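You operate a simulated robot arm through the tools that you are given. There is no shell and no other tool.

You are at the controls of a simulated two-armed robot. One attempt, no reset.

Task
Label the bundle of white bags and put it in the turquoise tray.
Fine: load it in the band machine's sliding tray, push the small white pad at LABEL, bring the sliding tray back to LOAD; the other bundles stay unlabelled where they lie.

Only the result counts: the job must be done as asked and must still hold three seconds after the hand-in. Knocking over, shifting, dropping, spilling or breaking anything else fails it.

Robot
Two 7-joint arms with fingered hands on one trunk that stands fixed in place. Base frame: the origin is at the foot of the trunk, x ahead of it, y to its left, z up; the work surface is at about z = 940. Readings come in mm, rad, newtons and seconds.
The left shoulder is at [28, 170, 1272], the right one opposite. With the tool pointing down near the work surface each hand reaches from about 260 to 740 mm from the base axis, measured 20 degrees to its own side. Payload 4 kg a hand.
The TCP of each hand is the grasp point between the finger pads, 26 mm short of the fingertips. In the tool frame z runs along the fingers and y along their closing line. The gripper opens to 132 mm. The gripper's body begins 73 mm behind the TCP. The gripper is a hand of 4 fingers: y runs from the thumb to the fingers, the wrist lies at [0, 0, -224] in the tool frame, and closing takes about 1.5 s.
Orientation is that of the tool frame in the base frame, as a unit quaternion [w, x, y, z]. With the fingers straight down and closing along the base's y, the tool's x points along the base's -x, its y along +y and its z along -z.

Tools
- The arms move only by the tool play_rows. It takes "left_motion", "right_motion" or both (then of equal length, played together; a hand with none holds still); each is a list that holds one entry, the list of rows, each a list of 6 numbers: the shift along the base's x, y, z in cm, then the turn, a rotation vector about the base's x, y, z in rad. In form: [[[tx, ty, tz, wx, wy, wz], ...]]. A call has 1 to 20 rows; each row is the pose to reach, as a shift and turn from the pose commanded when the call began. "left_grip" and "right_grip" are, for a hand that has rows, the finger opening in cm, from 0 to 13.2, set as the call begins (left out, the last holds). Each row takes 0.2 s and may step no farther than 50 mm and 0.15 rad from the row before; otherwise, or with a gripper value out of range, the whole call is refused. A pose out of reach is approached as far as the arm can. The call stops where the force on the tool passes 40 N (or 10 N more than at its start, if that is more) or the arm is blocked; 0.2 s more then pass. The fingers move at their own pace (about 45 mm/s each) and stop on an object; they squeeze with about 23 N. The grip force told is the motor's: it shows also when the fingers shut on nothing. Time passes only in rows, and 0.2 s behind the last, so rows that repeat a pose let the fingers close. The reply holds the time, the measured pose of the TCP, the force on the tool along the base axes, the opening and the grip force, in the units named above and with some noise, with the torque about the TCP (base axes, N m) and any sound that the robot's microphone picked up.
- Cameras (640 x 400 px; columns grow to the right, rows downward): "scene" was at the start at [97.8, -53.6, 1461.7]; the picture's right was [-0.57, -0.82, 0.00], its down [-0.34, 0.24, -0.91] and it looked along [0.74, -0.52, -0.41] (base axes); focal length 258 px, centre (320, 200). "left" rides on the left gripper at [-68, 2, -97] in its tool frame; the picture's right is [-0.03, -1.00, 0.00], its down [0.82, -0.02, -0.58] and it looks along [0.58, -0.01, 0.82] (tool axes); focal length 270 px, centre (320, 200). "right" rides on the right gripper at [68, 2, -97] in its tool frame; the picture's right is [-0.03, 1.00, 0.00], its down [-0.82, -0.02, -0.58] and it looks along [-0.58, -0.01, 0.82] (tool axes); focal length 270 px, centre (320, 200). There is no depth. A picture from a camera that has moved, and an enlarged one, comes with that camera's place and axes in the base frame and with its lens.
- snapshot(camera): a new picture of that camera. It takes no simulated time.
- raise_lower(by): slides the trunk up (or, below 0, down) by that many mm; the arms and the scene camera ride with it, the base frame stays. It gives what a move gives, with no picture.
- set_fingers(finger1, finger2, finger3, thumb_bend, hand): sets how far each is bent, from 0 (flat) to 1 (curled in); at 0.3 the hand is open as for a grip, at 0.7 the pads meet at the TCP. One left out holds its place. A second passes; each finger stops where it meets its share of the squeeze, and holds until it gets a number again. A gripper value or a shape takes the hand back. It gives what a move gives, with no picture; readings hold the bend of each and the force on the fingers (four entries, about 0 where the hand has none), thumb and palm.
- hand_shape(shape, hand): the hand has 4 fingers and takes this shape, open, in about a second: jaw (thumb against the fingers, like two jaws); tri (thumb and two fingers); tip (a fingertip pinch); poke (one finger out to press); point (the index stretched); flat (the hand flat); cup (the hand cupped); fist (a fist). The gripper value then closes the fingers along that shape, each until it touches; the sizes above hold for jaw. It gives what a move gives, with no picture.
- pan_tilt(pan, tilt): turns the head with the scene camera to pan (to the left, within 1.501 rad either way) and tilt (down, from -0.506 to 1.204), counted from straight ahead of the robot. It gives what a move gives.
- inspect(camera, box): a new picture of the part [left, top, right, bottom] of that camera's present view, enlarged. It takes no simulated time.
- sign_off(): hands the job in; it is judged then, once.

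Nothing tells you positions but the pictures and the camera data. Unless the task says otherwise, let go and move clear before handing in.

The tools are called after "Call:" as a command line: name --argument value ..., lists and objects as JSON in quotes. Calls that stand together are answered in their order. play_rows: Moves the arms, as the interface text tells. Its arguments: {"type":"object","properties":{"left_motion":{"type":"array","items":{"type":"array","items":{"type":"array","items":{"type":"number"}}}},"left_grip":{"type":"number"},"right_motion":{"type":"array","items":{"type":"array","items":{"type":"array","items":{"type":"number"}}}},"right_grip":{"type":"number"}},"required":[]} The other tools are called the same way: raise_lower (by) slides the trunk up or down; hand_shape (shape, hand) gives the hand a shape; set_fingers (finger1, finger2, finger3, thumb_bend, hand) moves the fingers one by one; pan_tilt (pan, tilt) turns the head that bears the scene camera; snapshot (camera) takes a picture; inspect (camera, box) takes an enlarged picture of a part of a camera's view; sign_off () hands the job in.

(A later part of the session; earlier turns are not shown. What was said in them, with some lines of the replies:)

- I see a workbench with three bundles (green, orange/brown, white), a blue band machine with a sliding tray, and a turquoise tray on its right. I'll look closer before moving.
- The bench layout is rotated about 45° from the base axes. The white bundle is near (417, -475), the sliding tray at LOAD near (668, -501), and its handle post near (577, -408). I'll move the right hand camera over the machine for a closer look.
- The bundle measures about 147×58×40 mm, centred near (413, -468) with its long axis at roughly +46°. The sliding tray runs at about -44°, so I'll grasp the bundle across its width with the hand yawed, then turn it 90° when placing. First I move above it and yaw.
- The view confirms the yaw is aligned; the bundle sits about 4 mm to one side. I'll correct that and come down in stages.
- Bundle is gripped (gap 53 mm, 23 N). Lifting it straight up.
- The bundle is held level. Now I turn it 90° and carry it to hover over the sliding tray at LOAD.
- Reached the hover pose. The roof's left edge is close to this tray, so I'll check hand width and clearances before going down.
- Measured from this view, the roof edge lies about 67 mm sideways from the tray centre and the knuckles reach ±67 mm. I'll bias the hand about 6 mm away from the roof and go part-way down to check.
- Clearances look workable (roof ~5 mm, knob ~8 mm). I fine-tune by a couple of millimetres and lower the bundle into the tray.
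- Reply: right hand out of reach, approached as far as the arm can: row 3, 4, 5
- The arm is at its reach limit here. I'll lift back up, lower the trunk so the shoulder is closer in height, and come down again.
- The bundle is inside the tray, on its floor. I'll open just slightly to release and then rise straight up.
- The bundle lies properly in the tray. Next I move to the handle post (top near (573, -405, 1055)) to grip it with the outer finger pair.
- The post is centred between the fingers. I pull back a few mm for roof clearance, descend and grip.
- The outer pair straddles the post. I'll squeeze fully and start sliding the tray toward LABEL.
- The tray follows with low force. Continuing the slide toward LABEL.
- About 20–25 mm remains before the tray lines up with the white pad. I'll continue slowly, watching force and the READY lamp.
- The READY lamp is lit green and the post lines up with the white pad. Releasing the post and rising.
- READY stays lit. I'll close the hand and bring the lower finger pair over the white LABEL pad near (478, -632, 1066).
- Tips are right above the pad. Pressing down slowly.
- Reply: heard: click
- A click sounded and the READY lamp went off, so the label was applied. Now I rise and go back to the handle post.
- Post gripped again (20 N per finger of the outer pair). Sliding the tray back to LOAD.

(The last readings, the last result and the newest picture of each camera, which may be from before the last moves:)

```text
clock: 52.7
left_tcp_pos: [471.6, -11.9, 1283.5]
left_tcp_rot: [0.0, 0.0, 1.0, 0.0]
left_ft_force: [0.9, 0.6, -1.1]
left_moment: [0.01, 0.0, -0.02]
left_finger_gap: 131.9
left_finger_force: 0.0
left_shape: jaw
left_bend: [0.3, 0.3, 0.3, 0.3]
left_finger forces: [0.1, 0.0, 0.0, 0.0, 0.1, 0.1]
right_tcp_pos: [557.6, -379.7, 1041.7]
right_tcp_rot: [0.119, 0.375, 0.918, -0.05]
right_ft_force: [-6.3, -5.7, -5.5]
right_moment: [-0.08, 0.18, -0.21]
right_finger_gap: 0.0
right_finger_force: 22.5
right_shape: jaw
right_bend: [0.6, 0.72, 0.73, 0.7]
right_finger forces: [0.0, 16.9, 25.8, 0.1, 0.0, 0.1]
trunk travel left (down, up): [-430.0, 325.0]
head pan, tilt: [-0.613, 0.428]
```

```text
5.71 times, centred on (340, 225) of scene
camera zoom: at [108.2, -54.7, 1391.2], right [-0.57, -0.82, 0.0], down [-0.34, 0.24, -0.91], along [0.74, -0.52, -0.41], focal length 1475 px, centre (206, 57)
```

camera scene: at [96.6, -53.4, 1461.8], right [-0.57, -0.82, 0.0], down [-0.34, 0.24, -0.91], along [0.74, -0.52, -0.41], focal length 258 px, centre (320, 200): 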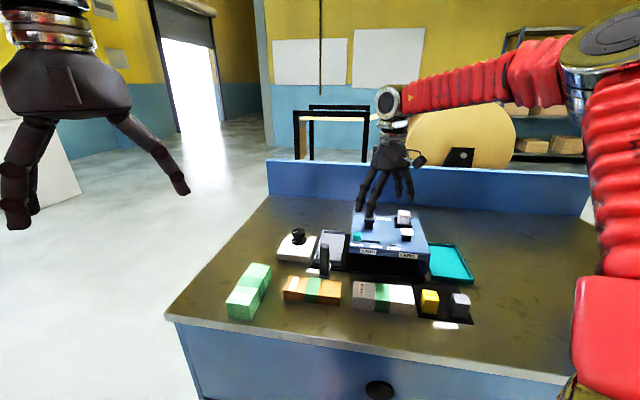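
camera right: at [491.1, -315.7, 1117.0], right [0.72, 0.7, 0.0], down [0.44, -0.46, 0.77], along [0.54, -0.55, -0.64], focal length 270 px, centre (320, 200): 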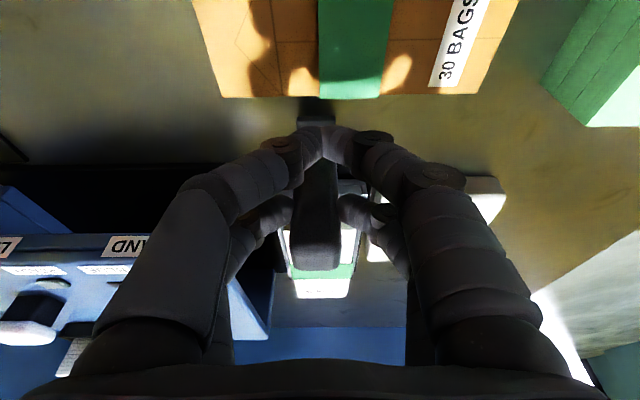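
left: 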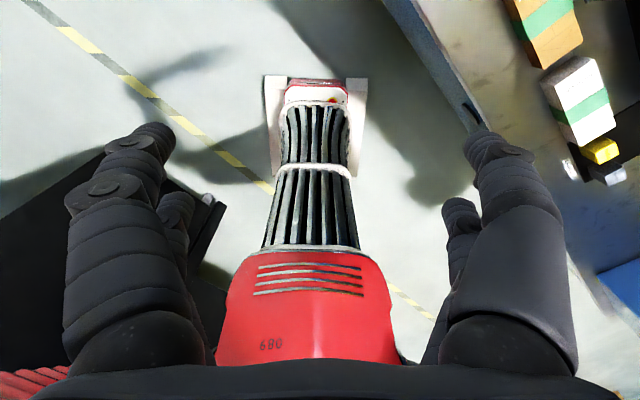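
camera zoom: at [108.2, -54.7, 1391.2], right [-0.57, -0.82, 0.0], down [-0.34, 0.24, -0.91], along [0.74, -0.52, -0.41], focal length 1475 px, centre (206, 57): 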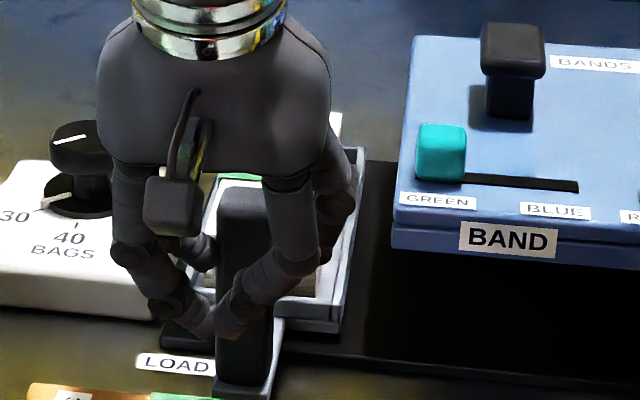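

The lateral force now builds up, so the end stop at LOAD is reached. Releasing the post and rising to look at the label.

Call:
play_rows --right_motion '[[[-0.15, -0.15, 0, 0, 0, 0], [-0.15, -0.15, 0, 0, 0, 0], [-0.15, -0.15, 0, 0, 0, 0], [-0.15, -0.15, 0, 0, 0, 0], [-0.15, -0.15, 0, 0, 0, 0], [-0.15, -0.15, 2, 0, 0, 0], [-0.15, -0.15, 5, 0, 0, 0], [-0.15, -0.15, 8, 0, 0, 0], [-0.15, -0.15, 11, 0, 0, 0], [-0.15, -0.15, 11, 0, 0, 0]]]' --right_grip 7

Call:
snapshot --camera "right"

Call:
inspect --camera "scene" --box '[300, 180, 400, 260]'

```text
clock: 54.9
left_tcp_pos: [471.7, -10.6, 1283.6]
left_tcp_rot: [-0.001, 0.0, 1.0, -0.001]
left_ft_force: [0.3, 0.1, -0.3]
left_moment: [0.04, 0.04, -0.02]
left_finger_gap: 132.0
left_finger_force: 0.1
left_shape: jaw
left_bend: [0.3, 0.3, 0.3, 0.3]
left_finger forces: [0.0, 0.1, 0.0, 0.0, 0.0, 0.0]
right_tcp_pos: [556.9, -381.5, 1152.5]
right_tcp_rot: [0.119, 0.374, 0.918, -0.051]
right_ft_force: [-0.2, 0.3, 0.7]
right_moment: [-0.04, 0.01, -0.01]
right_finger_gap: 69.6
right_finger_force: 0.0
right_shape: jaw
right_bend: [0.72, 0.72, 0.72, 0.7]
right_finger forces: [0.0, 0.0, 0.0, 0.0, 0.0, 0.0]
trunk travel left (down, up): [-430.0, 325.0]
head pan, tilt: [-0.613, 0.428]
```

```text
taken
camera right: at [493.9, -315.2, 1227.8], right [0.72, 0.7, 0.0], down [0.44, -0.46, 0.77], along [0.54, -0.55, -0.64], focal length 270 px, centre (320, 200)
```

right: 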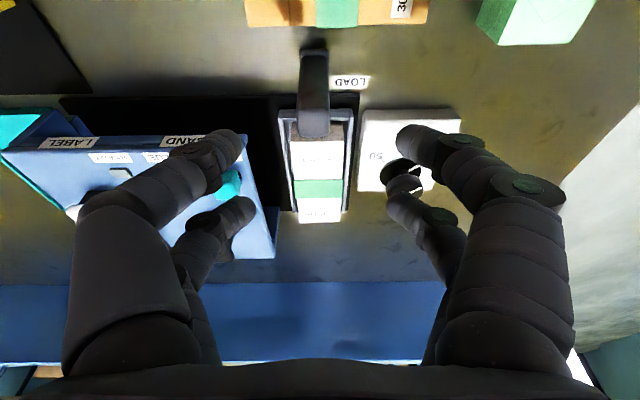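

```text
5.00 times, centred on (350, 220) of scene
camera zoom: at [109.2, -53.7, 1391.2], right [-0.57, -0.82, 0.0], down [-0.34, 0.24, -0.91], along [0.74, -0.52, -0.42], focal length 1291 px, centre (170, 100)
```

zoom: 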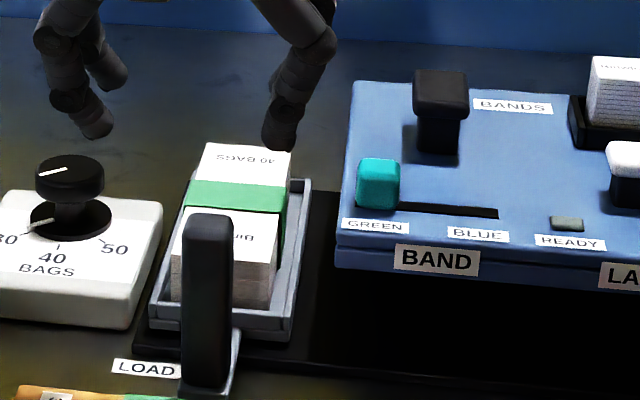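

The "Binwick" label is on the bundle and the tray is back at LOAD. Next I return above the bundle to pick it up again.

Call:
play_rows --right_motion '[[[2.2, -2.2, 0, 0, 0, 0], [4.6, -4.6, 0, 0, 0, 0], [7, -7, 0, 0, 0, 0], [9, -9, 0, 0, 0, 0], [10.7, -10.9, 0, 0, 0, 0], [10.7, -10.9, -2, 0, 0, 0], [10.7, -10.9, -4, 0, 0, 0], [10.7, -10.9, -6, 0, 0, 0], [10.7, -10.9, -7.5, 0, 0, 0], [10.7, -10.9, -7.5, 0, 0, 0]]]' --right_grip 8

Call:
snapshot --camera "right"

Call:
inspect --camera "scene" --box '[300, 160, 400, 250]'

```text
clock: 57.1
left_tcp_pos: [470.8, -10.8, 1283.2]
left_tcp_rot: [-0.001, 0.0, 1.0, 0.0]
left_ft_force: [0.8, 0.3, -0.1]
left_moment: [0.01, -0.02, -0.01]
left_finger_gap: 131.8
left_finger_force: 0.1
left_shape: jaw
left_bend: [0.3, 0.3, 0.3, 0.3]
left_finger forces: [0.0, 0.0, 0.0, 0.1, 0.1, 0.1]
right_tcp_pos: [664.7, -490.9, 1075.6]
right_tcp_rot: [0.121, 0.376, 0.917, -0.051]
right_ft_force: [0.5, 0.0, 0.0]
right_moment: [-0.03, 0.01, 0.03]
right_finger_gap: 79.4
right_finger_force: 0.1
right_shape: jaw
right_bend: [0.71, 0.71, 0.71, 0.7]
right_finger forces: [0.0, 0.0, 0.0, 0.1, 0.1, 0.1]
trunk travel left (down, up): [-430.0, 325.0]
head pan, tilt: [-0.613, 0.428]
```

```text
taken
camera right: at [600.5, -424.4, 1151.3], right [0.72, 0.7, 0.0], down [0.44, -0.46, 0.77], along [0.54, -0.55, -0.64], focal length 270 px, centre (320, 200)
```

right: 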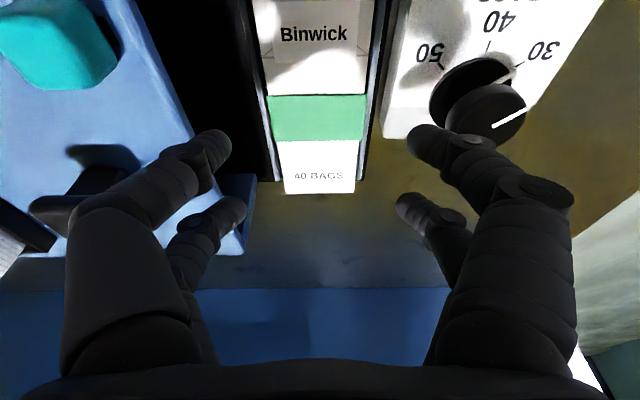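

```text
4.44 times, centred on (350, 205) of scene
camera zoom: at [108.9, -53.5, 1391.2], right [-0.57, -0.82, 0.0], down [-0.34, 0.24, -0.91], along [0.74, -0.52, -0.41], focal length 1148 px, centre (187, 178)
```

zoom: 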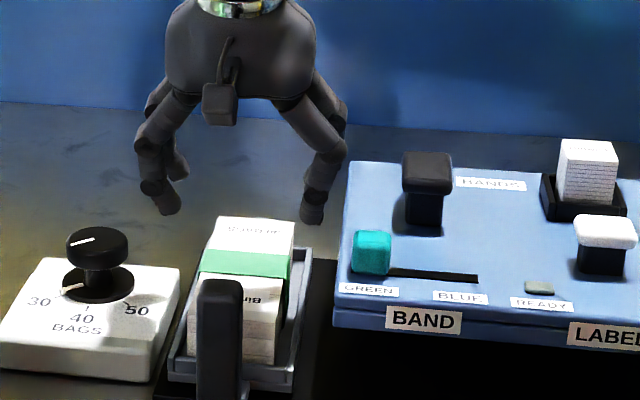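

The label reads "Binwick" on top. The bundle is centred within 2 mm; I descend and regrasp.

Call:
play_rows --right_motion '[[[-0.07, -0.07, -1.5, 0, 0, 0], [-0.07, -0.07, -3, 0, 0, 0], [-0.07, -0.07, -4.5, 0, 0, 0], [-0.07, -0.07, -6, 0, 0, 0], [-0.07, -0.07, -7.0, 0, 0, 0], [-0.07, -0.07, -7.0, 0, 0, 0]]]' --right_grip 7.2

Call:
play_rows --right_motion '[[[0, 0, 0, 0, 0, 0], [0, 0, 0, 0, 0, 0], [0, 0, 0, 0, 0, 0], [0, 0, 0, 0, 0, 0], [0, 0, 0, 0, 0, 0], [0, 0, 0, 0, 0, 0], [0, 0, 0, 0, 0, 0]]]' --right_grip 3

Call:
snapshot --camera "right"

Call:
inspect --camera "scene" --box '[300, 170, 400, 250]'

```text
clock: 58.5
left_tcp_pos: [471.3, -11.7, 1282.9]
left_tcp_rot: [0.0, 0.0, 1.0, 0.0]
left_ft_force: [0.1, 0.6, 0.2]
left_moment: [-0.01, -0.01, 0.0]
left_finger_gap: 131.7
left_finger_force: 0.1
left_shape: jaw
left_bend: [0.3, 0.3, 0.3, 0.3]
left_finger forces: [0.1, 0.0, 0.0, 0.0, 0.0, 0.0]
right_tcp_pos: [664.0, -489.6, 1006.0]
right_tcp_rot: [0.12, 0.375, 0.918, -0.05]
right_ft_force: [3.0, 2.3, 0.9]
right_moment: [-0.12, 0.16, -0.08]
right_finger_gap: 71.6
right_finger_force: 0.1
right_shape: jaw
right_bend: [0.72, 0.72, 0.72, 0.7]
right_finger forces: [0.0, 0.1, 0.0, 0.0, 3.7, 0.0]
trunk travel left (down, up): [-430.0, 325.0]
head pan, tilt: [-0.613, 0.428]
```

```text
clock: 60.1
left_tcp_pos: [472.8, -13.0, 1283.9]
left_tcp_rot: [-0.001, 0.0, 1.0, 0.0]
left_ft_force: [-0.6, -0.1, -0.6]
left_moment: [0.0, 0.0, -0.03]
left_finger_gap: 131.9
left_finger_force: 0.0
left_shape: jaw
left_bend: [0.3, 0.3, 0.3, 0.3]
left_finger forces: [0.0, 0.0, 0.0, 0.0, 0.1, 0.0]
right_tcp_pos: [662.5, -490.3, 1006.7]
right_tcp_rot: [0.119, 0.376, 0.918, -0.05]
right_ft_force: [-0.2, 0.8, -0.1]
right_moment: [0.0, -0.03, -0.02]
right_finger_gap: 52.7
right_finger_force: 23.3
right_shape: jaw
right_bend: [0.73, 0.73, 0.73, 0.7]
right_finger forces: [20.9, 20.9, 20.7, 0.1, 21.1, 0.0]
trunk travel left (down, up): [-430.0, 325.0]
head pan, tilt: [-0.613, 0.428]
```

```text
taken
camera right: at [599.5, -424.7, 1082.5], right [0.72, 0.7, 0.0], down [0.44, -0.46, 0.77], along [0.54, -0.55, -0.64], focal length 270 px, centre (320, 200)
```

right: 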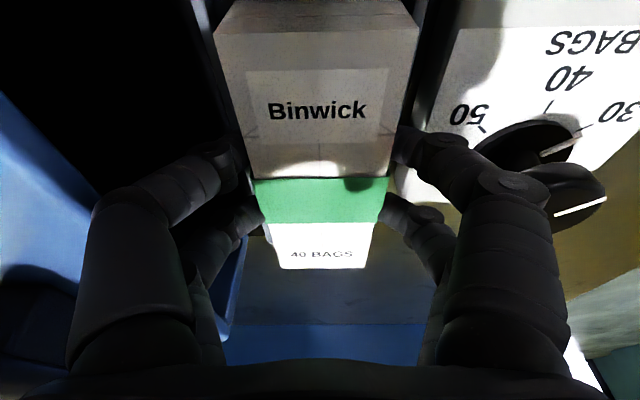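

```text
5.00 times, centred on (350, 210) of scene
camera zoom: at [109.2, -53.7, 1391.2], right [-0.57, -0.82, 0.0], down [-0.34, 0.24, -0.91], along [0.74, -0.52, -0.42], focal length 1291 px, centre (170, 150)
```

zoom: 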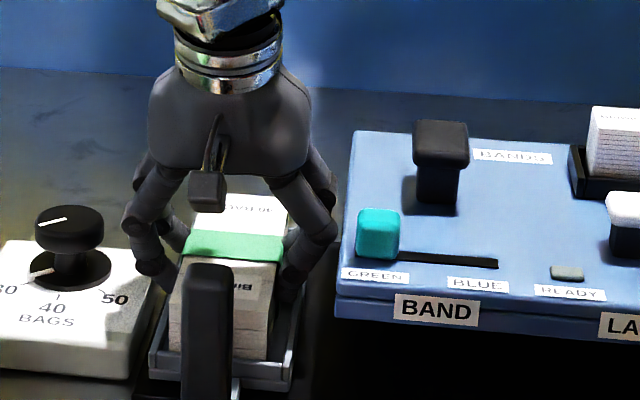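

Call:
play_rows --right_motion '[[[0, 0, 0.5, 0, 0, 0], [0, 0, 1.2, 0, 0, 0], [0, 0, 2.2, 0, 0, 0], [0, 0, 3.5, 0, 0, 0], [0, 0, 5.5, 0, 0, 0], [0, 0, 8, 0, 0, 0], [0, 0, 10.5, 0, 0, 0], [0, 0, 13, 0, 0, 0], [0, 0, 15, 0, 0, 0], [0, 0, 15, 0, 0, 0]]]'

Call:
snapshot --camera "right"

Call:
inspect --camera "scene" --box '[280, 120, 440, 260]'

```text
clock: 62.3
left_tcp_pos: [472.3, -10.7, 1283.7]
left_tcp_rot: [-0.001, 0.0, 1.0, 0.0]
left_ft_force: [0.0, -0.4, -1.1]
left_moment: [0.01, 0.03, 0.0]
left_finger_gap: 131.9
left_finger_force: 0.0
left_shape: jaw
left_bend: [0.3, 0.3, 0.3, 0.3]
left_finger forces: [0.0, 0.0, 0.0, 0.0, 0.0, 0.0]
right_tcp_pos: [663.9, -488.8, 1155.7]
right_tcp_rot: [0.119, 0.376, 0.918, -0.05]
right_ft_force: [0.5, 0.1, -1.4]
right_moment: [0.0, 0.02, 0.03]
right_finger_gap: 53.2
right_finger_force: 23.3
right_shape: jaw
right_bend: [0.73, 0.73, 0.73, 0.7]
right_finger forces: [20.9, 20.9, 20.9, 0.1, 21.1, 0.1]
trunk travel left (down, up): [-430.0, 325.0]
head pan, tilt: [-0.613, 0.428]
```

```text
taken
camera right: at [599.8, -423.2, 1231.3], right [0.72, 0.7, 0.0], down [0.44, -0.46, 0.77], along [0.54, -0.55, -0.64], focal length 270 px, centre (320, 200)
```

right: 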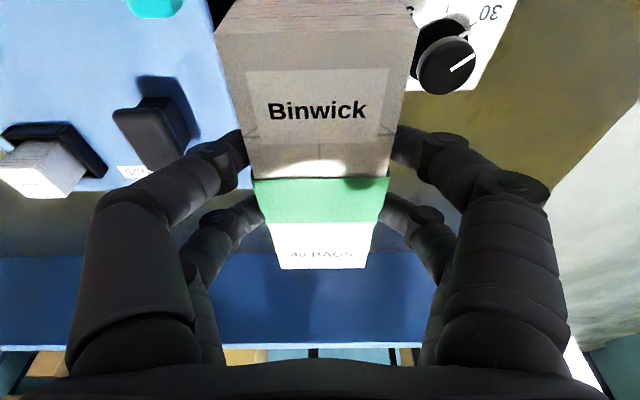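

```text
2.86 times, centred on (360, 190) of scene
camera zoom: at [109.3, -53.7, 1391.2], right [-0.57, -0.82, 0.0], down [-0.34, 0.24, -0.91], along [0.74, -0.52, -0.42], focal length 738 px, centre (206, 229)
```

zoom: 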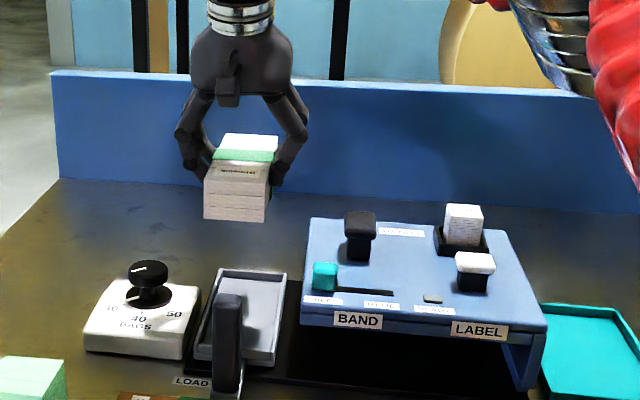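

The bundle is secure. I raise the trunk 70 mm to clear the label block, then carry the bundle over the machine to the turquoise tray (centre near (411, -755)).

Call:
raise_lower --by 70

Call:
play_rows --right_motion '[[[-2, -2, 0, 0, 0, 0], [-4.5, -4.5, 0, 0, 0, 0], [-7, -7, 0, 0, 0, 0], [-9.5, -9.5, 0, 0, 0, 0], [-12, -12, 0, 0, 0, 0], [-14.5, -14.5, 0, 0, 0, 0], [-17, -17, 0, 0, 0, 0], [-19.5, -19.5, 0, 0, 0, 0], [-22, -22, 0, 0, 0, 0], [-24.2, -24.2, 0, 0, 0, 0], [-26, -25.8, 0, 0, 0, 0], [-26, -25.8, 0, 0, 0, 0]]]'

Call:
snapshot --camera "right"

Call:
snapshot --camera "scene"

```text
clock: 63.4
left_tcp_pos: [473.0, -12.8, 1353.5]
left_tcp_rot: [-0.002, 0.0, 1.0, 0.0]
left_ft_force: [1.4, 0.3, 0.5]
left_moment: [0.0, -0.01, 0.04]
left_finger_gap: 131.8
left_finger_force: 0.1
left_shape: jaw
left_bend: [0.3, 0.3, 0.3, 0.3]
left_finger forces: [0.0, 0.0, 0.1, 0.0, 0.0, 0.1]
right_tcp_pos: [663.4, -489.9, 1225.9]
right_tcp_rot: [0.12, 0.374, 0.918, -0.05]
right_ft_force: [0.1, 0.6, -2.0]
right_moment: [0.01, 0.04, 0.02]
right_finger_gap: 53.2
right_finger_force: 23.6
right_shape: jaw
right_bend: [0.73, 0.73, 0.73, 0.7]
right_finger forces: [20.9, 20.8, 20.7, 0.0, 21.1, 0.0]
trunk travel left (down, up): [-500.0, 255.0]
head pan, tilt: [-0.613, 0.428]
```

```text
clock: 66.0
left_tcp_pos: [472.8, -11.5, 1352.7]
left_tcp_rot: [-0.001, -0.001, 1.0, 0.0]
left_ft_force: [0.2, 0.2, 0.1]
left_moment: [0.01, 0.03, -0.01]
left_finger_gap: 131.8
left_finger_force: 0.1
left_shape: jaw
left_bend: [0.3, 0.3, 0.3, 0.3]
left_finger forces: [0.0, 0.0, 0.1, 0.0, 0.0, 0.1]
right_tcp_pos: [404.4, -747.8, 1226.1]
right_tcp_rot: [0.119, 0.375, 0.918, -0.05]
right_ft_force: [0.6, 0.8, -1.7]
right_moment: [0.0, 0.06, 0.0]
right_finger_gap: 52.7
right_finger_force: 23.4
right_shape: jaw
right_bend: [0.73, 0.73, 0.73, 0.7]
right_finger forces: [21.0, 21.2, 20.8, 0.1, 21.3, 0.0]
trunk travel left (down, up): [-500.0, 255.0]
head pan, tilt: [-0.613, 0.428]
```

```text
taken
camera right: at [339.8, -681.9, 1302.4], right [0.72, 0.7, 0.0], down [0.44, -0.46, 0.77], along [0.54, -0.55, -0.64], focal length 270 px, centre (320, 200)
```

right: 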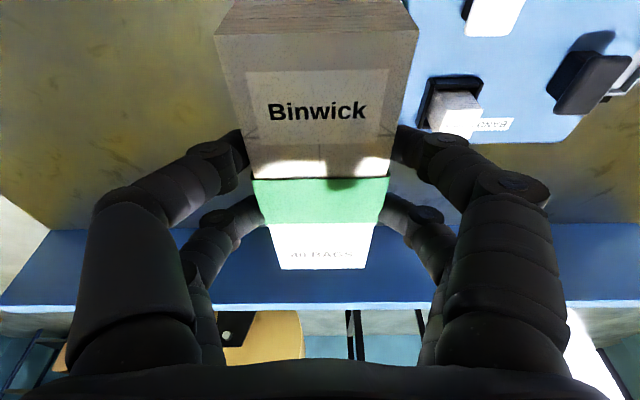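

```text
taken
camera scene: at [98.6, -53.6, 1461.7], right [-0.57, -0.82, 0.0], down [-0.34, 0.24, -0.91], along [0.74, -0.52, -0.42], focal length 258 px, centre (320, 200)
```

scene: 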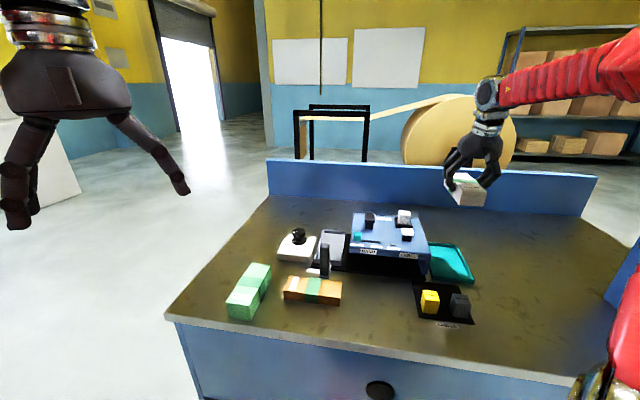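

Call:
pan_tilt --pan -1.05 --tilt 0.6

Call:
snapshot --camera "scene"

Call:
inspect --camera "scene" --box '[220, 120, 400, 260]'

```text
clock: 66.8
left_tcp_pos: [472.5, -11.5, 1353.6]
left_tcp_rot: [-0.001, 0.0, 1.0, 0.0]
left_ft_force: [-0.3, 1.0, 0.6]
left_moment: [0.0, 0.01, -0.05]
left_finger_gap: 132.1
left_finger_force: 0.0
left_shape: jaw
left_bend: [0.3, 0.3, 0.3, 0.3]
left_finger forces: [0.0, 0.1, 0.0, 0.0, 0.0, 0.0]
right_tcp_pos: [402.9, -748.9, 1226.4]
right_tcp_rot: [0.119, 0.375, 0.918, -0.05]
right_ft_force: [-1.1, 0.6, -1.6]
right_moment: [0.03, 0.03, 0.01]
right_finger_gap: 52.8
right_finger_force: 23.3
right_shape: jaw
right_bend: [0.73, 0.73, 0.73, 0.7]
right_finger forces: [21.0, 21.0, 20.7, 0.0, 21.2, 0.1]
trunk travel left (down, up): [-500.0, 255.0]
head pan, tilt: [-1.051, 0.6]
```

```text
taken
camera scene: at [66.4, -77.4, 1446.1], right [-0.87, -0.5, 0.0], down [-0.28, 0.49, -0.82], along [0.41, -0.72, -0.57], focal length 258 px, centre (320, 200)
```

scene: 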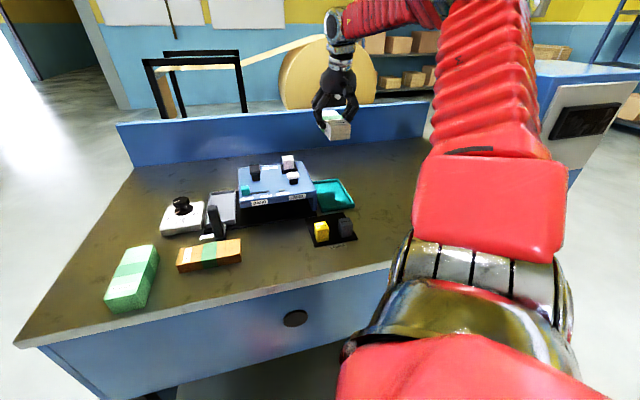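

```text
2.86 times, centred on (310, 190) of scene
camera zoom: at [66.4, -77.4, 1446.1], right [-0.87, -0.5, 0.0], down [-0.28, 0.49, -0.82], along [0.41, -0.72, -0.57], focal length 738 px, centre (349, 229)
```

zoom: 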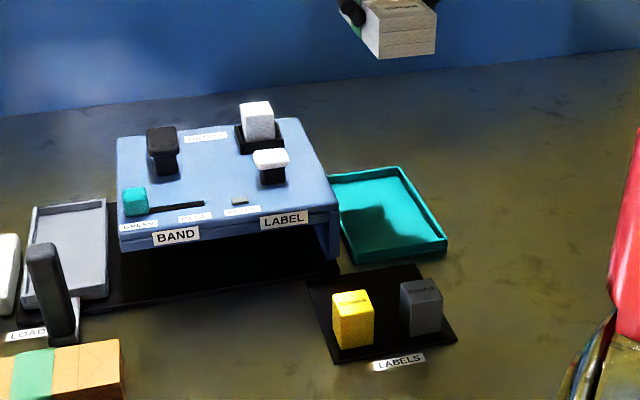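

The tray centre at (411, -755) is confirmed from the second viewpoint. I'll descend with an 8 mm bias away from the machine's right side.

Call:
play_rows --right_motion '[[[-0.3, -0.3, -3, 0, 0, 0], [-0.6, -0.6, -7, 0, 0, 0], [-0.6, -0.6, -11, 0, 0, 0], [-0.6, -0.6, -14.5, 0, 0, 0], [-0.6, -0.6, -17, 0, 0, 0], [-0.6, -0.6, -18.5, 0, 0, 0], [-0.6, -0.6, -18.5, 0, 0, 0]]]'

Call:
inspect --camera "scene" --box '[270, 120, 390, 230]'

Call:
snapshot --camera "right"

```text
clock: 68.5
left_tcp_pos: [471.5, -11.3, 1353.7]
left_tcp_rot: [0.0, 0.0, 1.0, 0.0]
left_ft_force: [0.5, -0.1, -0.3]
left_moment: [-0.01, -0.01, 0.07]
left_finger_gap: 132.0
left_finger_force: 0.1
left_shape: jaw
left_bend: [0.3, 0.3, 0.3, 0.3]
left_finger forces: [0.0, 0.0, 0.0, 0.0, 0.0, 0.0]
right_tcp_pos: [395.6, -755.8, 1042.6]
right_tcp_rot: [0.12, 0.376, 0.918, -0.05]
right_ft_force: [-0.1, 0.3, -1.0]
right_moment: [0.03, -0.01, 0.01]
right_finger_gap: 52.9
right_finger_force: 23.0
right_shape: jaw
right_bend: [0.73, 0.73, 0.73, 0.7]
right_finger forces: [21.0, 21.0, 20.8, 0.1, 21.3, 0.0]
trunk travel left (down, up): [-500.0, 255.0]
head pan, tilt: [-1.051, 0.6]
```

```text
3.64 times, centred on (330, 175) of scene
camera zoom: at [66.2, -77.4, 1446.1], right [-0.87, -0.5, 0.0], down [-0.28, 0.49, -0.82], along [0.41, -0.72, -0.57], focal length 939 px, centre (284, 291)
```

zoom: 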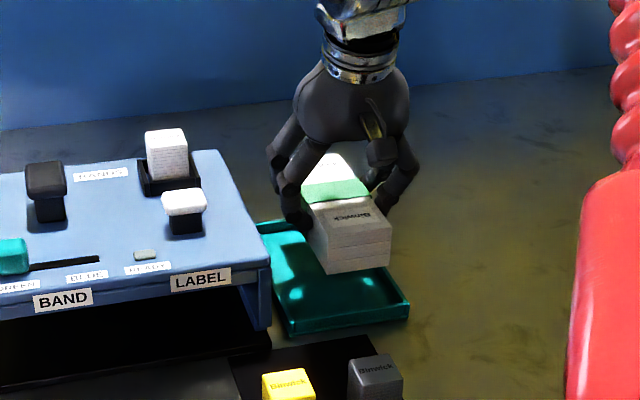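

```text
taken
camera right: at [332.2, -689.3, 1118.5], right [0.72, 0.7, 0.0], down [0.44, -0.46, 0.77], along [0.54, -0.55, -0.64], focal length 270 px, centre (320, 200)
```

right: 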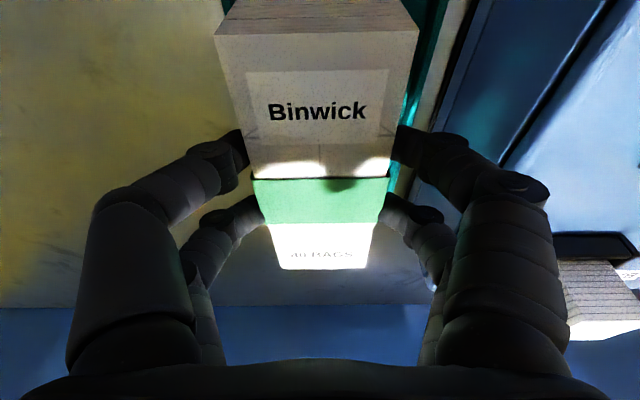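

Call:
play_rows --right_motion '[[[0.14, 0.42, -1, 0, 0, 0], [0.14, 0.42, -2, 0, 0, 0], [0.14, 0.42, -3, 0, 0, 0], [0.14, 0.42, -3.6, 0, 0, 0], [0.14, 0.42, -4.0, 0, 0, 0], [0.14, 0.42, -4.3, 0, 0, 0], [0.14, 0.42, -4.3, 0, 0, 0]]]'

Call:
inspect --camera "scene" --box '[290, 140, 390, 220]'

Call:
snapshot --camera "right"

```text
clock: 70.0
left_tcp_pos: [470.5, -11.2, 1354.0]
left_tcp_rot: [0.001, 0.001, 1.0, 0.0]
left_ft_force: [0.4, 0.4, -0.1]
left_moment: [0.02, -0.01, 0.05]
left_finger_gap: 132.0
left_finger_force: 0.1
left_shape: jaw
left_bend: [0.3, 0.3, 0.3, 0.3]
left_finger forces: [0.0, 0.0, 0.1, 0.0, 0.0, 0.1]
right_tcp_pos: [400.1, -749.7, 999.0]
right_tcp_rot: [0.12, 0.376, 0.917, -0.05]
right_ft_force: [-0.1, 0.6, -0.5]
right_moment: [-0.05, -0.02, -0.01]
right_finger_gap: 52.8
right_finger_force: 23.1
right_shape: jaw
right_bend: [0.73, 0.73, 0.73, 0.7]
right_finger forces: [21.0, 21.0, 20.9, 0.0, 21.2, 0.0]
trunk travel left (down, up): [-500.0, 255.0]
head pan, tilt: [-1.051, 0.6]
```

```text
5.00 times, centred on (340, 180) of scene
camera zoom: at [66.3, -77.5, 1446.0], right [-0.87, -0.5, 0.0], down [-0.28, 0.49, -0.82], along [0.41, -0.72, -0.57], focal length 1291 px, centre (220, 300)
```

zoom: 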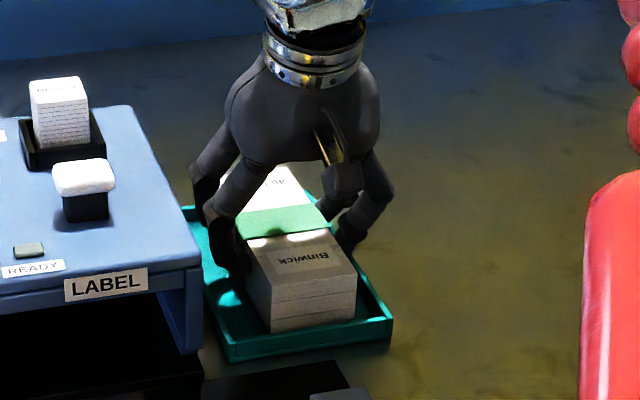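

```text
taken
camera right: at [334.8, -683.7, 1075.0], right [0.72, 0.7, 0.0], down [0.44, -0.46, 0.77], along [0.54, -0.55, -0.64], focal length 270 px, centre (320, 200)
```

right: 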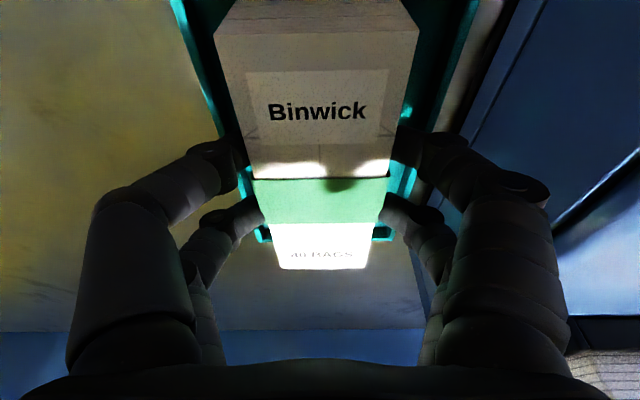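

Call:
play_rows --right_motion '[[[0, 0, -0.2, 0, 0, 0], [0, 0, -0.4, 0, 0, 0], [0, 0, -0.5, 0, 0, 0], [0, 0, -0.5, 0, 0, 0]]]'

Call:
inspect --camera "scene" --box '[300, 150, 380, 215]'

```text
clock: 71.0
left_tcp_pos: [471.8, -12.4, 1354.2]
left_tcp_rot: [0.0, 0.0, 1.0, -0.001]
left_ft_force: [-0.9, 0.1, 0.2]
left_moment: [0.0, -0.02, -0.03]
left_finger_gap: 132.0
left_finger_force: 0.1
left_shape: jaw
left_bend: [0.3, 0.3, 0.3, 0.3]
left_finger forces: [0.0, 0.1, 0.0, 0.0, 0.0, 0.0]
right_tcp_pos: [398.6, -751.3, 994.3]
right_tcp_rot: [0.12, 0.375, 0.918, -0.051]
right_ft_force: [-1.1, -0.4, -1.4]
right_moment: [0.0, 0.02, 0.03]
right_finger_gap: 53.0
right_finger_force: 22.6
right_shape: jaw
right_bend: [0.73, 0.73, 0.73, 0.7]
right_finger forces: [21.0, 21.0, 20.9, 0.0, 21.3, 0.0]
trunk travel left (down, up): [-500.0, 255.0]
head pan, tilt: [-1.051, 0.6]
```

```text
6.15 times, centred on (340, 182) of scene
camera zoom: at [66.3, -77.5, 1446.0], right [-0.87, -0.5, 0.0], down [-0.28, 0.49, -0.82], along [0.41, -0.72, -0.57], focal length 1589 px, centre (197, 308)
```

zoom: 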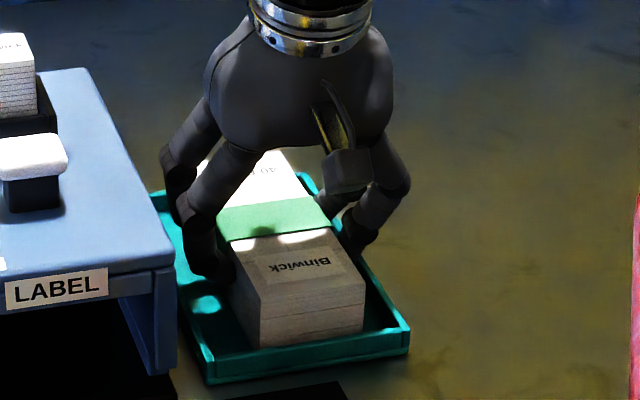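

Call:
play_rows --right_motion '[[[0, 0, -0.15, 0, 0, 0], [0, 0, -0.3, 0, 0, 0], [0, 0, -0.3, 0, 0, 0]]]'

```text
clock: 71.8
left_tcp_pos: [471.5, -11.0, 1354.4]
left_tcp_rot: [0.0, 0.0, 1.0, -0.001]
left_ft_force: [0.1, 1.2, 0.3]
left_moment: [0.01, -0.02, -0.04]
left_finger_gap: 132.0
left_finger_force: 0.0
left_shape: jaw
left_bend: [0.3, 0.3, 0.3, 0.3]
left_finger forces: [0.0, 0.1, 0.0, 0.0, 0.0, 0.0]
right_tcp_pos: [398.9, -749.4, 991.6]
right_tcp_rot: [0.121, 0.375, 0.918, -0.051]
right_ft_force: [-0.5, -1.4, 6.2]
right_moment: [-0.06, 0.1, 0.0]
right_finger_gap: 53.1
right_finger_force: 23.1
right_shape: jaw
right_bend: [0.73, 0.73, 0.73, 0.7]
right_finger forces: [21.4, 21.3, 21.4, 0.0, 22.4, 0.0]
trunk travel left (down, up): [-500.0, 255.0]
head pan, tilt: [-1.051, 0.6]
```

The bundle rests on the tray floor. Opening just a little and rising straight up.

Call:
play_rows --right_motion '[[[0, 0, 0.1, 0, 0, 0], [0, 0, 0.1, 0, 0, 0], [0, 0, 0.1, 0, 0, 0], [0, 0, 0.1, 0, 0, 0]]]' --right_grip 6.4

Call:
play_rows --right_motion '[[[0, 0, 0.5, 0, 0, 0], [0, 0, 1.2, 0, 0, 0], [0, 0, 2.2, 0, 0, 0], [0, 0, 4, 0, 0, 0], [0, 0, 7, 0, 0, 0], [0, 0, 10, 0, 0, 0], [0, 0, 13, 0, 0, 0], [0, 0, 16, 0, 0, 0]]]'

Call:
inspect --camera "scene" --box '[290, 140, 390, 220]'

Call:
snapshot --camera "right"

```text
clock: 72.8
left_tcp_pos: [470.9, -11.6, 1353.1]
left_tcp_rot: [-0.001, -0.001, 1.0, 0.0]
left_ft_force: [-1.6, 0.1, -0.7]
left_moment: [0.02, -0.01, 0.01]
left_finger_gap: 131.8
left_finger_force: 0.0
left_shape: jaw
left_bend: [0.3, 0.3, 0.3, 0.3]
left_finger forces: [0.1, 0.0, 0.0, 0.1, 0.1, 0.0]
right_tcp_pos: [399.1, -749.6, 992.0]
right_tcp_rot: [0.12, 0.375, 0.918, -0.05]
right_ft_force: [0.5, -0.2, 0.5]
right_moment: [0.03, -0.03, 0.02]
right_finger_gap: 63.6
right_finger_force: 0.0
right_shape: jaw
right_bend: [0.73, 0.73, 0.73, 0.7]
right_finger forces: [0.0, 0.0, 0.2, 0.1, 0.0, 0.1]
trunk travel left (down, up): [-500.0, 255.0]
head pan, tilt: [-1.051, 0.6]
```

```text
clock: 74.7
left_tcp_pos: [471.2, -11.1, 1353.4]
left_tcp_rot: [0.0, 0.0, 1.0, 0.0]
left_ft_force: [0.4, 0.3, 0.6]
left_moment: [-0.05, -0.01, 0.02]
left_finger_gap: 132.1
left_finger_force: 0.0
left_shape: jaw
left_bend: [0.3, 0.3, 0.3, 0.3]
left_finger forces: [0.1, 0.0, 0.1, 0.0, 0.1, 0.1]
right_tcp_pos: [396.2, -747.1, 1155.6]
right_tcp_rot: [0.121, 0.375, 0.918, -0.05]
right_ft_force: [0.9, -0.2, -1.1]
right_moment: [-0.01, 0.01, -0.01]
right_finger_gap: 63.5
right_finger_force: 0.1
right_shape: jaw
right_bend: [0.73, 0.73, 0.73, 0.7]
right_finger forces: [0.1, 0.0, 0.0, 0.1, 0.0, 0.1]
trunk travel left (down, up): [-500.0, 255.0]
head pan, tilt: [-1.051, 0.6]
```

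```text
5.00 times, centred on (340, 180) of scene
camera zoom: at [65.9, -76.9, 1446.1], right [-0.87, -0.5, 0.0], down [-0.28, 0.49, -0.83], along [0.41, -0.72, -0.56], focal length 1291 px, centre (220, 300)
```

zoom: 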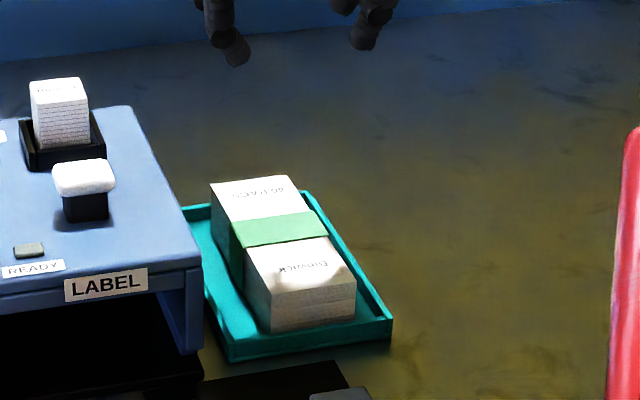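

```text
taken
camera right: at [332.1, -680.7, 1230.4], right [0.72, 0.7, 0.0], down [0.44, -0.46, 0.77], along [0.54, -0.55, -0.64], focal length 270 px, centre (320, 200)
```

right: 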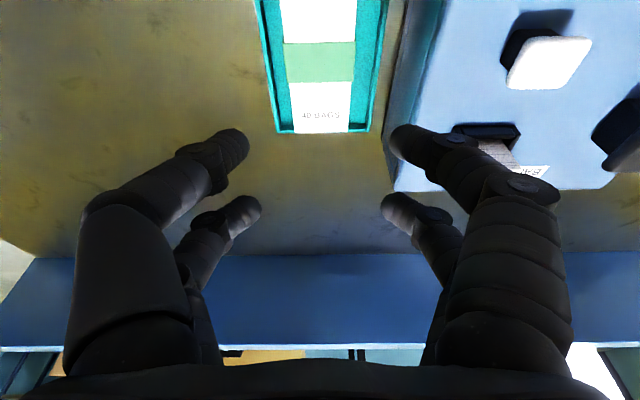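

The labelled bundle lies flat in the turquoise tray. I'll retreat the hand and check everything once more.

Call:
play_rows --right_motion '[[[-1, 2, 2, 0, 0, 0], [-2, 5, 4, 0, 0, 0], [-3, 8, 6, 0, 0, 0], [-4, 11, 8, 0, 0, 0], [-5, 14, 10, 0, 0, 0], [-5, 17, 11, 0, 0, 0], [-5, 20, 11, 0, 0, 0], [-5, 20, 11, 0, 0, 0]]]'

Call:
inspect --camera "scene" --box '[90, 120, 410, 320]'

Call:
inspect --camera "scene" --box '[300, 160, 370, 220]'

Call:
inspect --camera "scene" --box '[150, 170, 260, 280]'

Call:
snapshot --camera "right"

```text
clock: 76.5
left_tcp_pos: [471.4, -12.5, 1354.1]
left_tcp_rot: [0.0, 0.0, 1.0, 0.0]
left_ft_force: [1.2, 0.3, 0.7]
left_moment: [0.0, 0.01, -0.02]
left_finger_gap: 131.8
left_finger_force: 0.2
left_shape: jaw
left_bend: [0.3, 0.3, 0.3, 0.3]
left_finger forces: [0.0, 0.1, 0.0, 0.0, 0.1, 0.0]
right_tcp_pos: [347.9, -550.7, 1261.7]
right_tcp_rot: [0.12, 0.376, 0.917, -0.05]
right_ft_force: [-0.3, -0.9, -0.3]
right_moment: [-0.02, 0.02, -0.03]
right_finger_gap: 63.7
right_finger_force: 0.1
right_shape: jaw
right_bend: [0.73, 0.73, 0.73, 0.7]
right_finger forces: [0.1, 0.1, 0.1, 0.0, 0.0, 0.0]
trunk travel left (down, up): [-500.0, 255.0]
head pan, tilt: [-1.051, 0.6]
```

```text
2.00 times, centred on (250, 220) of scene
camera zoom: at [66.2, -77.7, 1446.0], right [-0.87, -0.5, 0.0], down [-0.28, 0.49, -0.82], along [0.41, -0.72, -0.57], focal length 516 px, centre (460, 160)
```

zoom: 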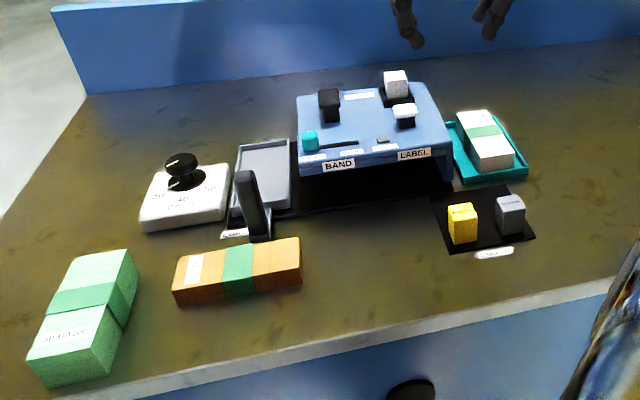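

```text
6.67 times, centred on (335, 190) of scene
camera zoom: at [66.2, -77.7, 1446.0], right [-0.87, -0.5, 0.0], down [-0.28, 0.49, -0.82], along [0.41, -0.72, -0.57], focal length 1721 px, centre (220, 267)
```

zoom: 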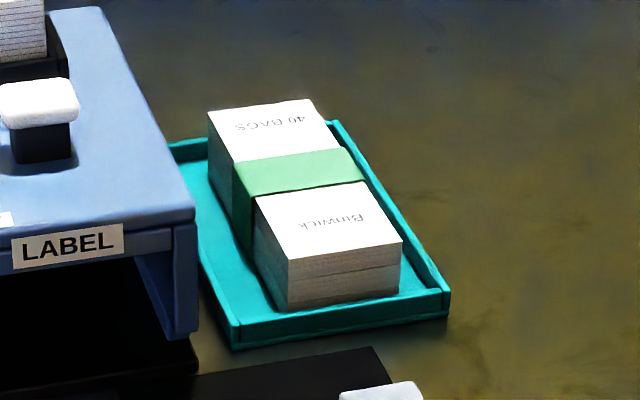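

```text
3.64 times, centred on (205, 225) of scene
camera zoom: at [66.2, -77.7, 1446.0], right [-0.87, -0.5, 0.0], down [-0.28, 0.49, -0.82], along [0.41, -0.72, -0.57], focal length 939 px, centre (738, 109)
```

zoom: 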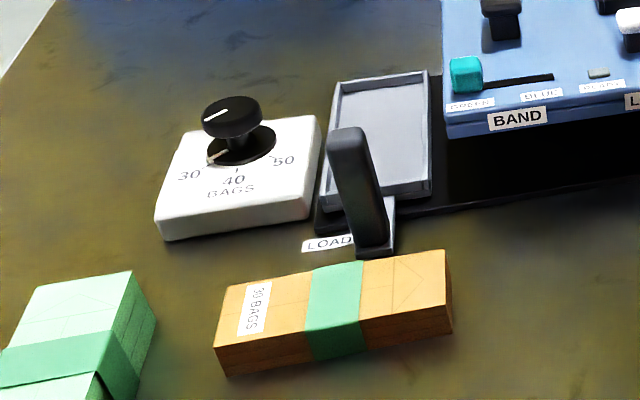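

```text
taken
camera right: at [283.7, -483.9, 1337.9], right [0.72, 0.7, 0.0], down [0.44, -0.46, 0.77], along [0.54, -0.55, -0.64], focal length 270 px, centre (320, 200)
```

right: 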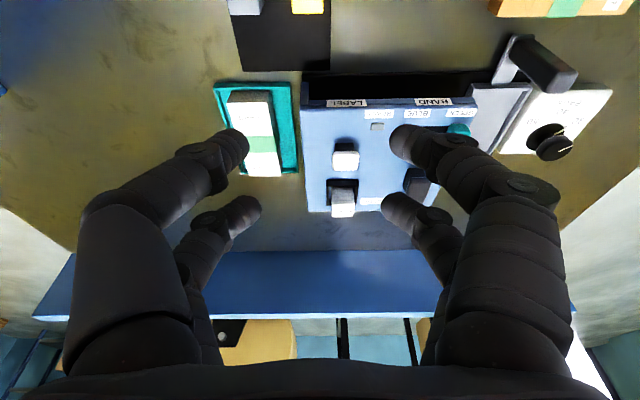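

The bundle is labelled and flat in the turquoise tray, and the sliding tray is back at LOAD. The green and orange bundles and everything else are where they were, and the hand is clear, so I'm handing in.

Call:
sign_off

```text
The job is handed in.
```

The white bundle now carries its "Binwick" label and lies flat in the turquoise tray. The job has been handed in; I haven't seen a verdict.

- **Label:** I slid the loaded tray along until the READY lamp lit, then pushed the white pad at LABEL. The machine clicked, the lamp went out, and the label shows on top of the bundle.
- **Sliding tray:** it is back at LOAD, pushed up against its end stop.
- **Everything else:** in the last pictures, the green and orange bundles look untouched and unlabelled. The dial, band selector and label blocks also look unmoved.

A finger pressed lightly (about 7 N) on what I took to be the rim of the sliding tray while letting go of the bundle. I saw no effect from it.
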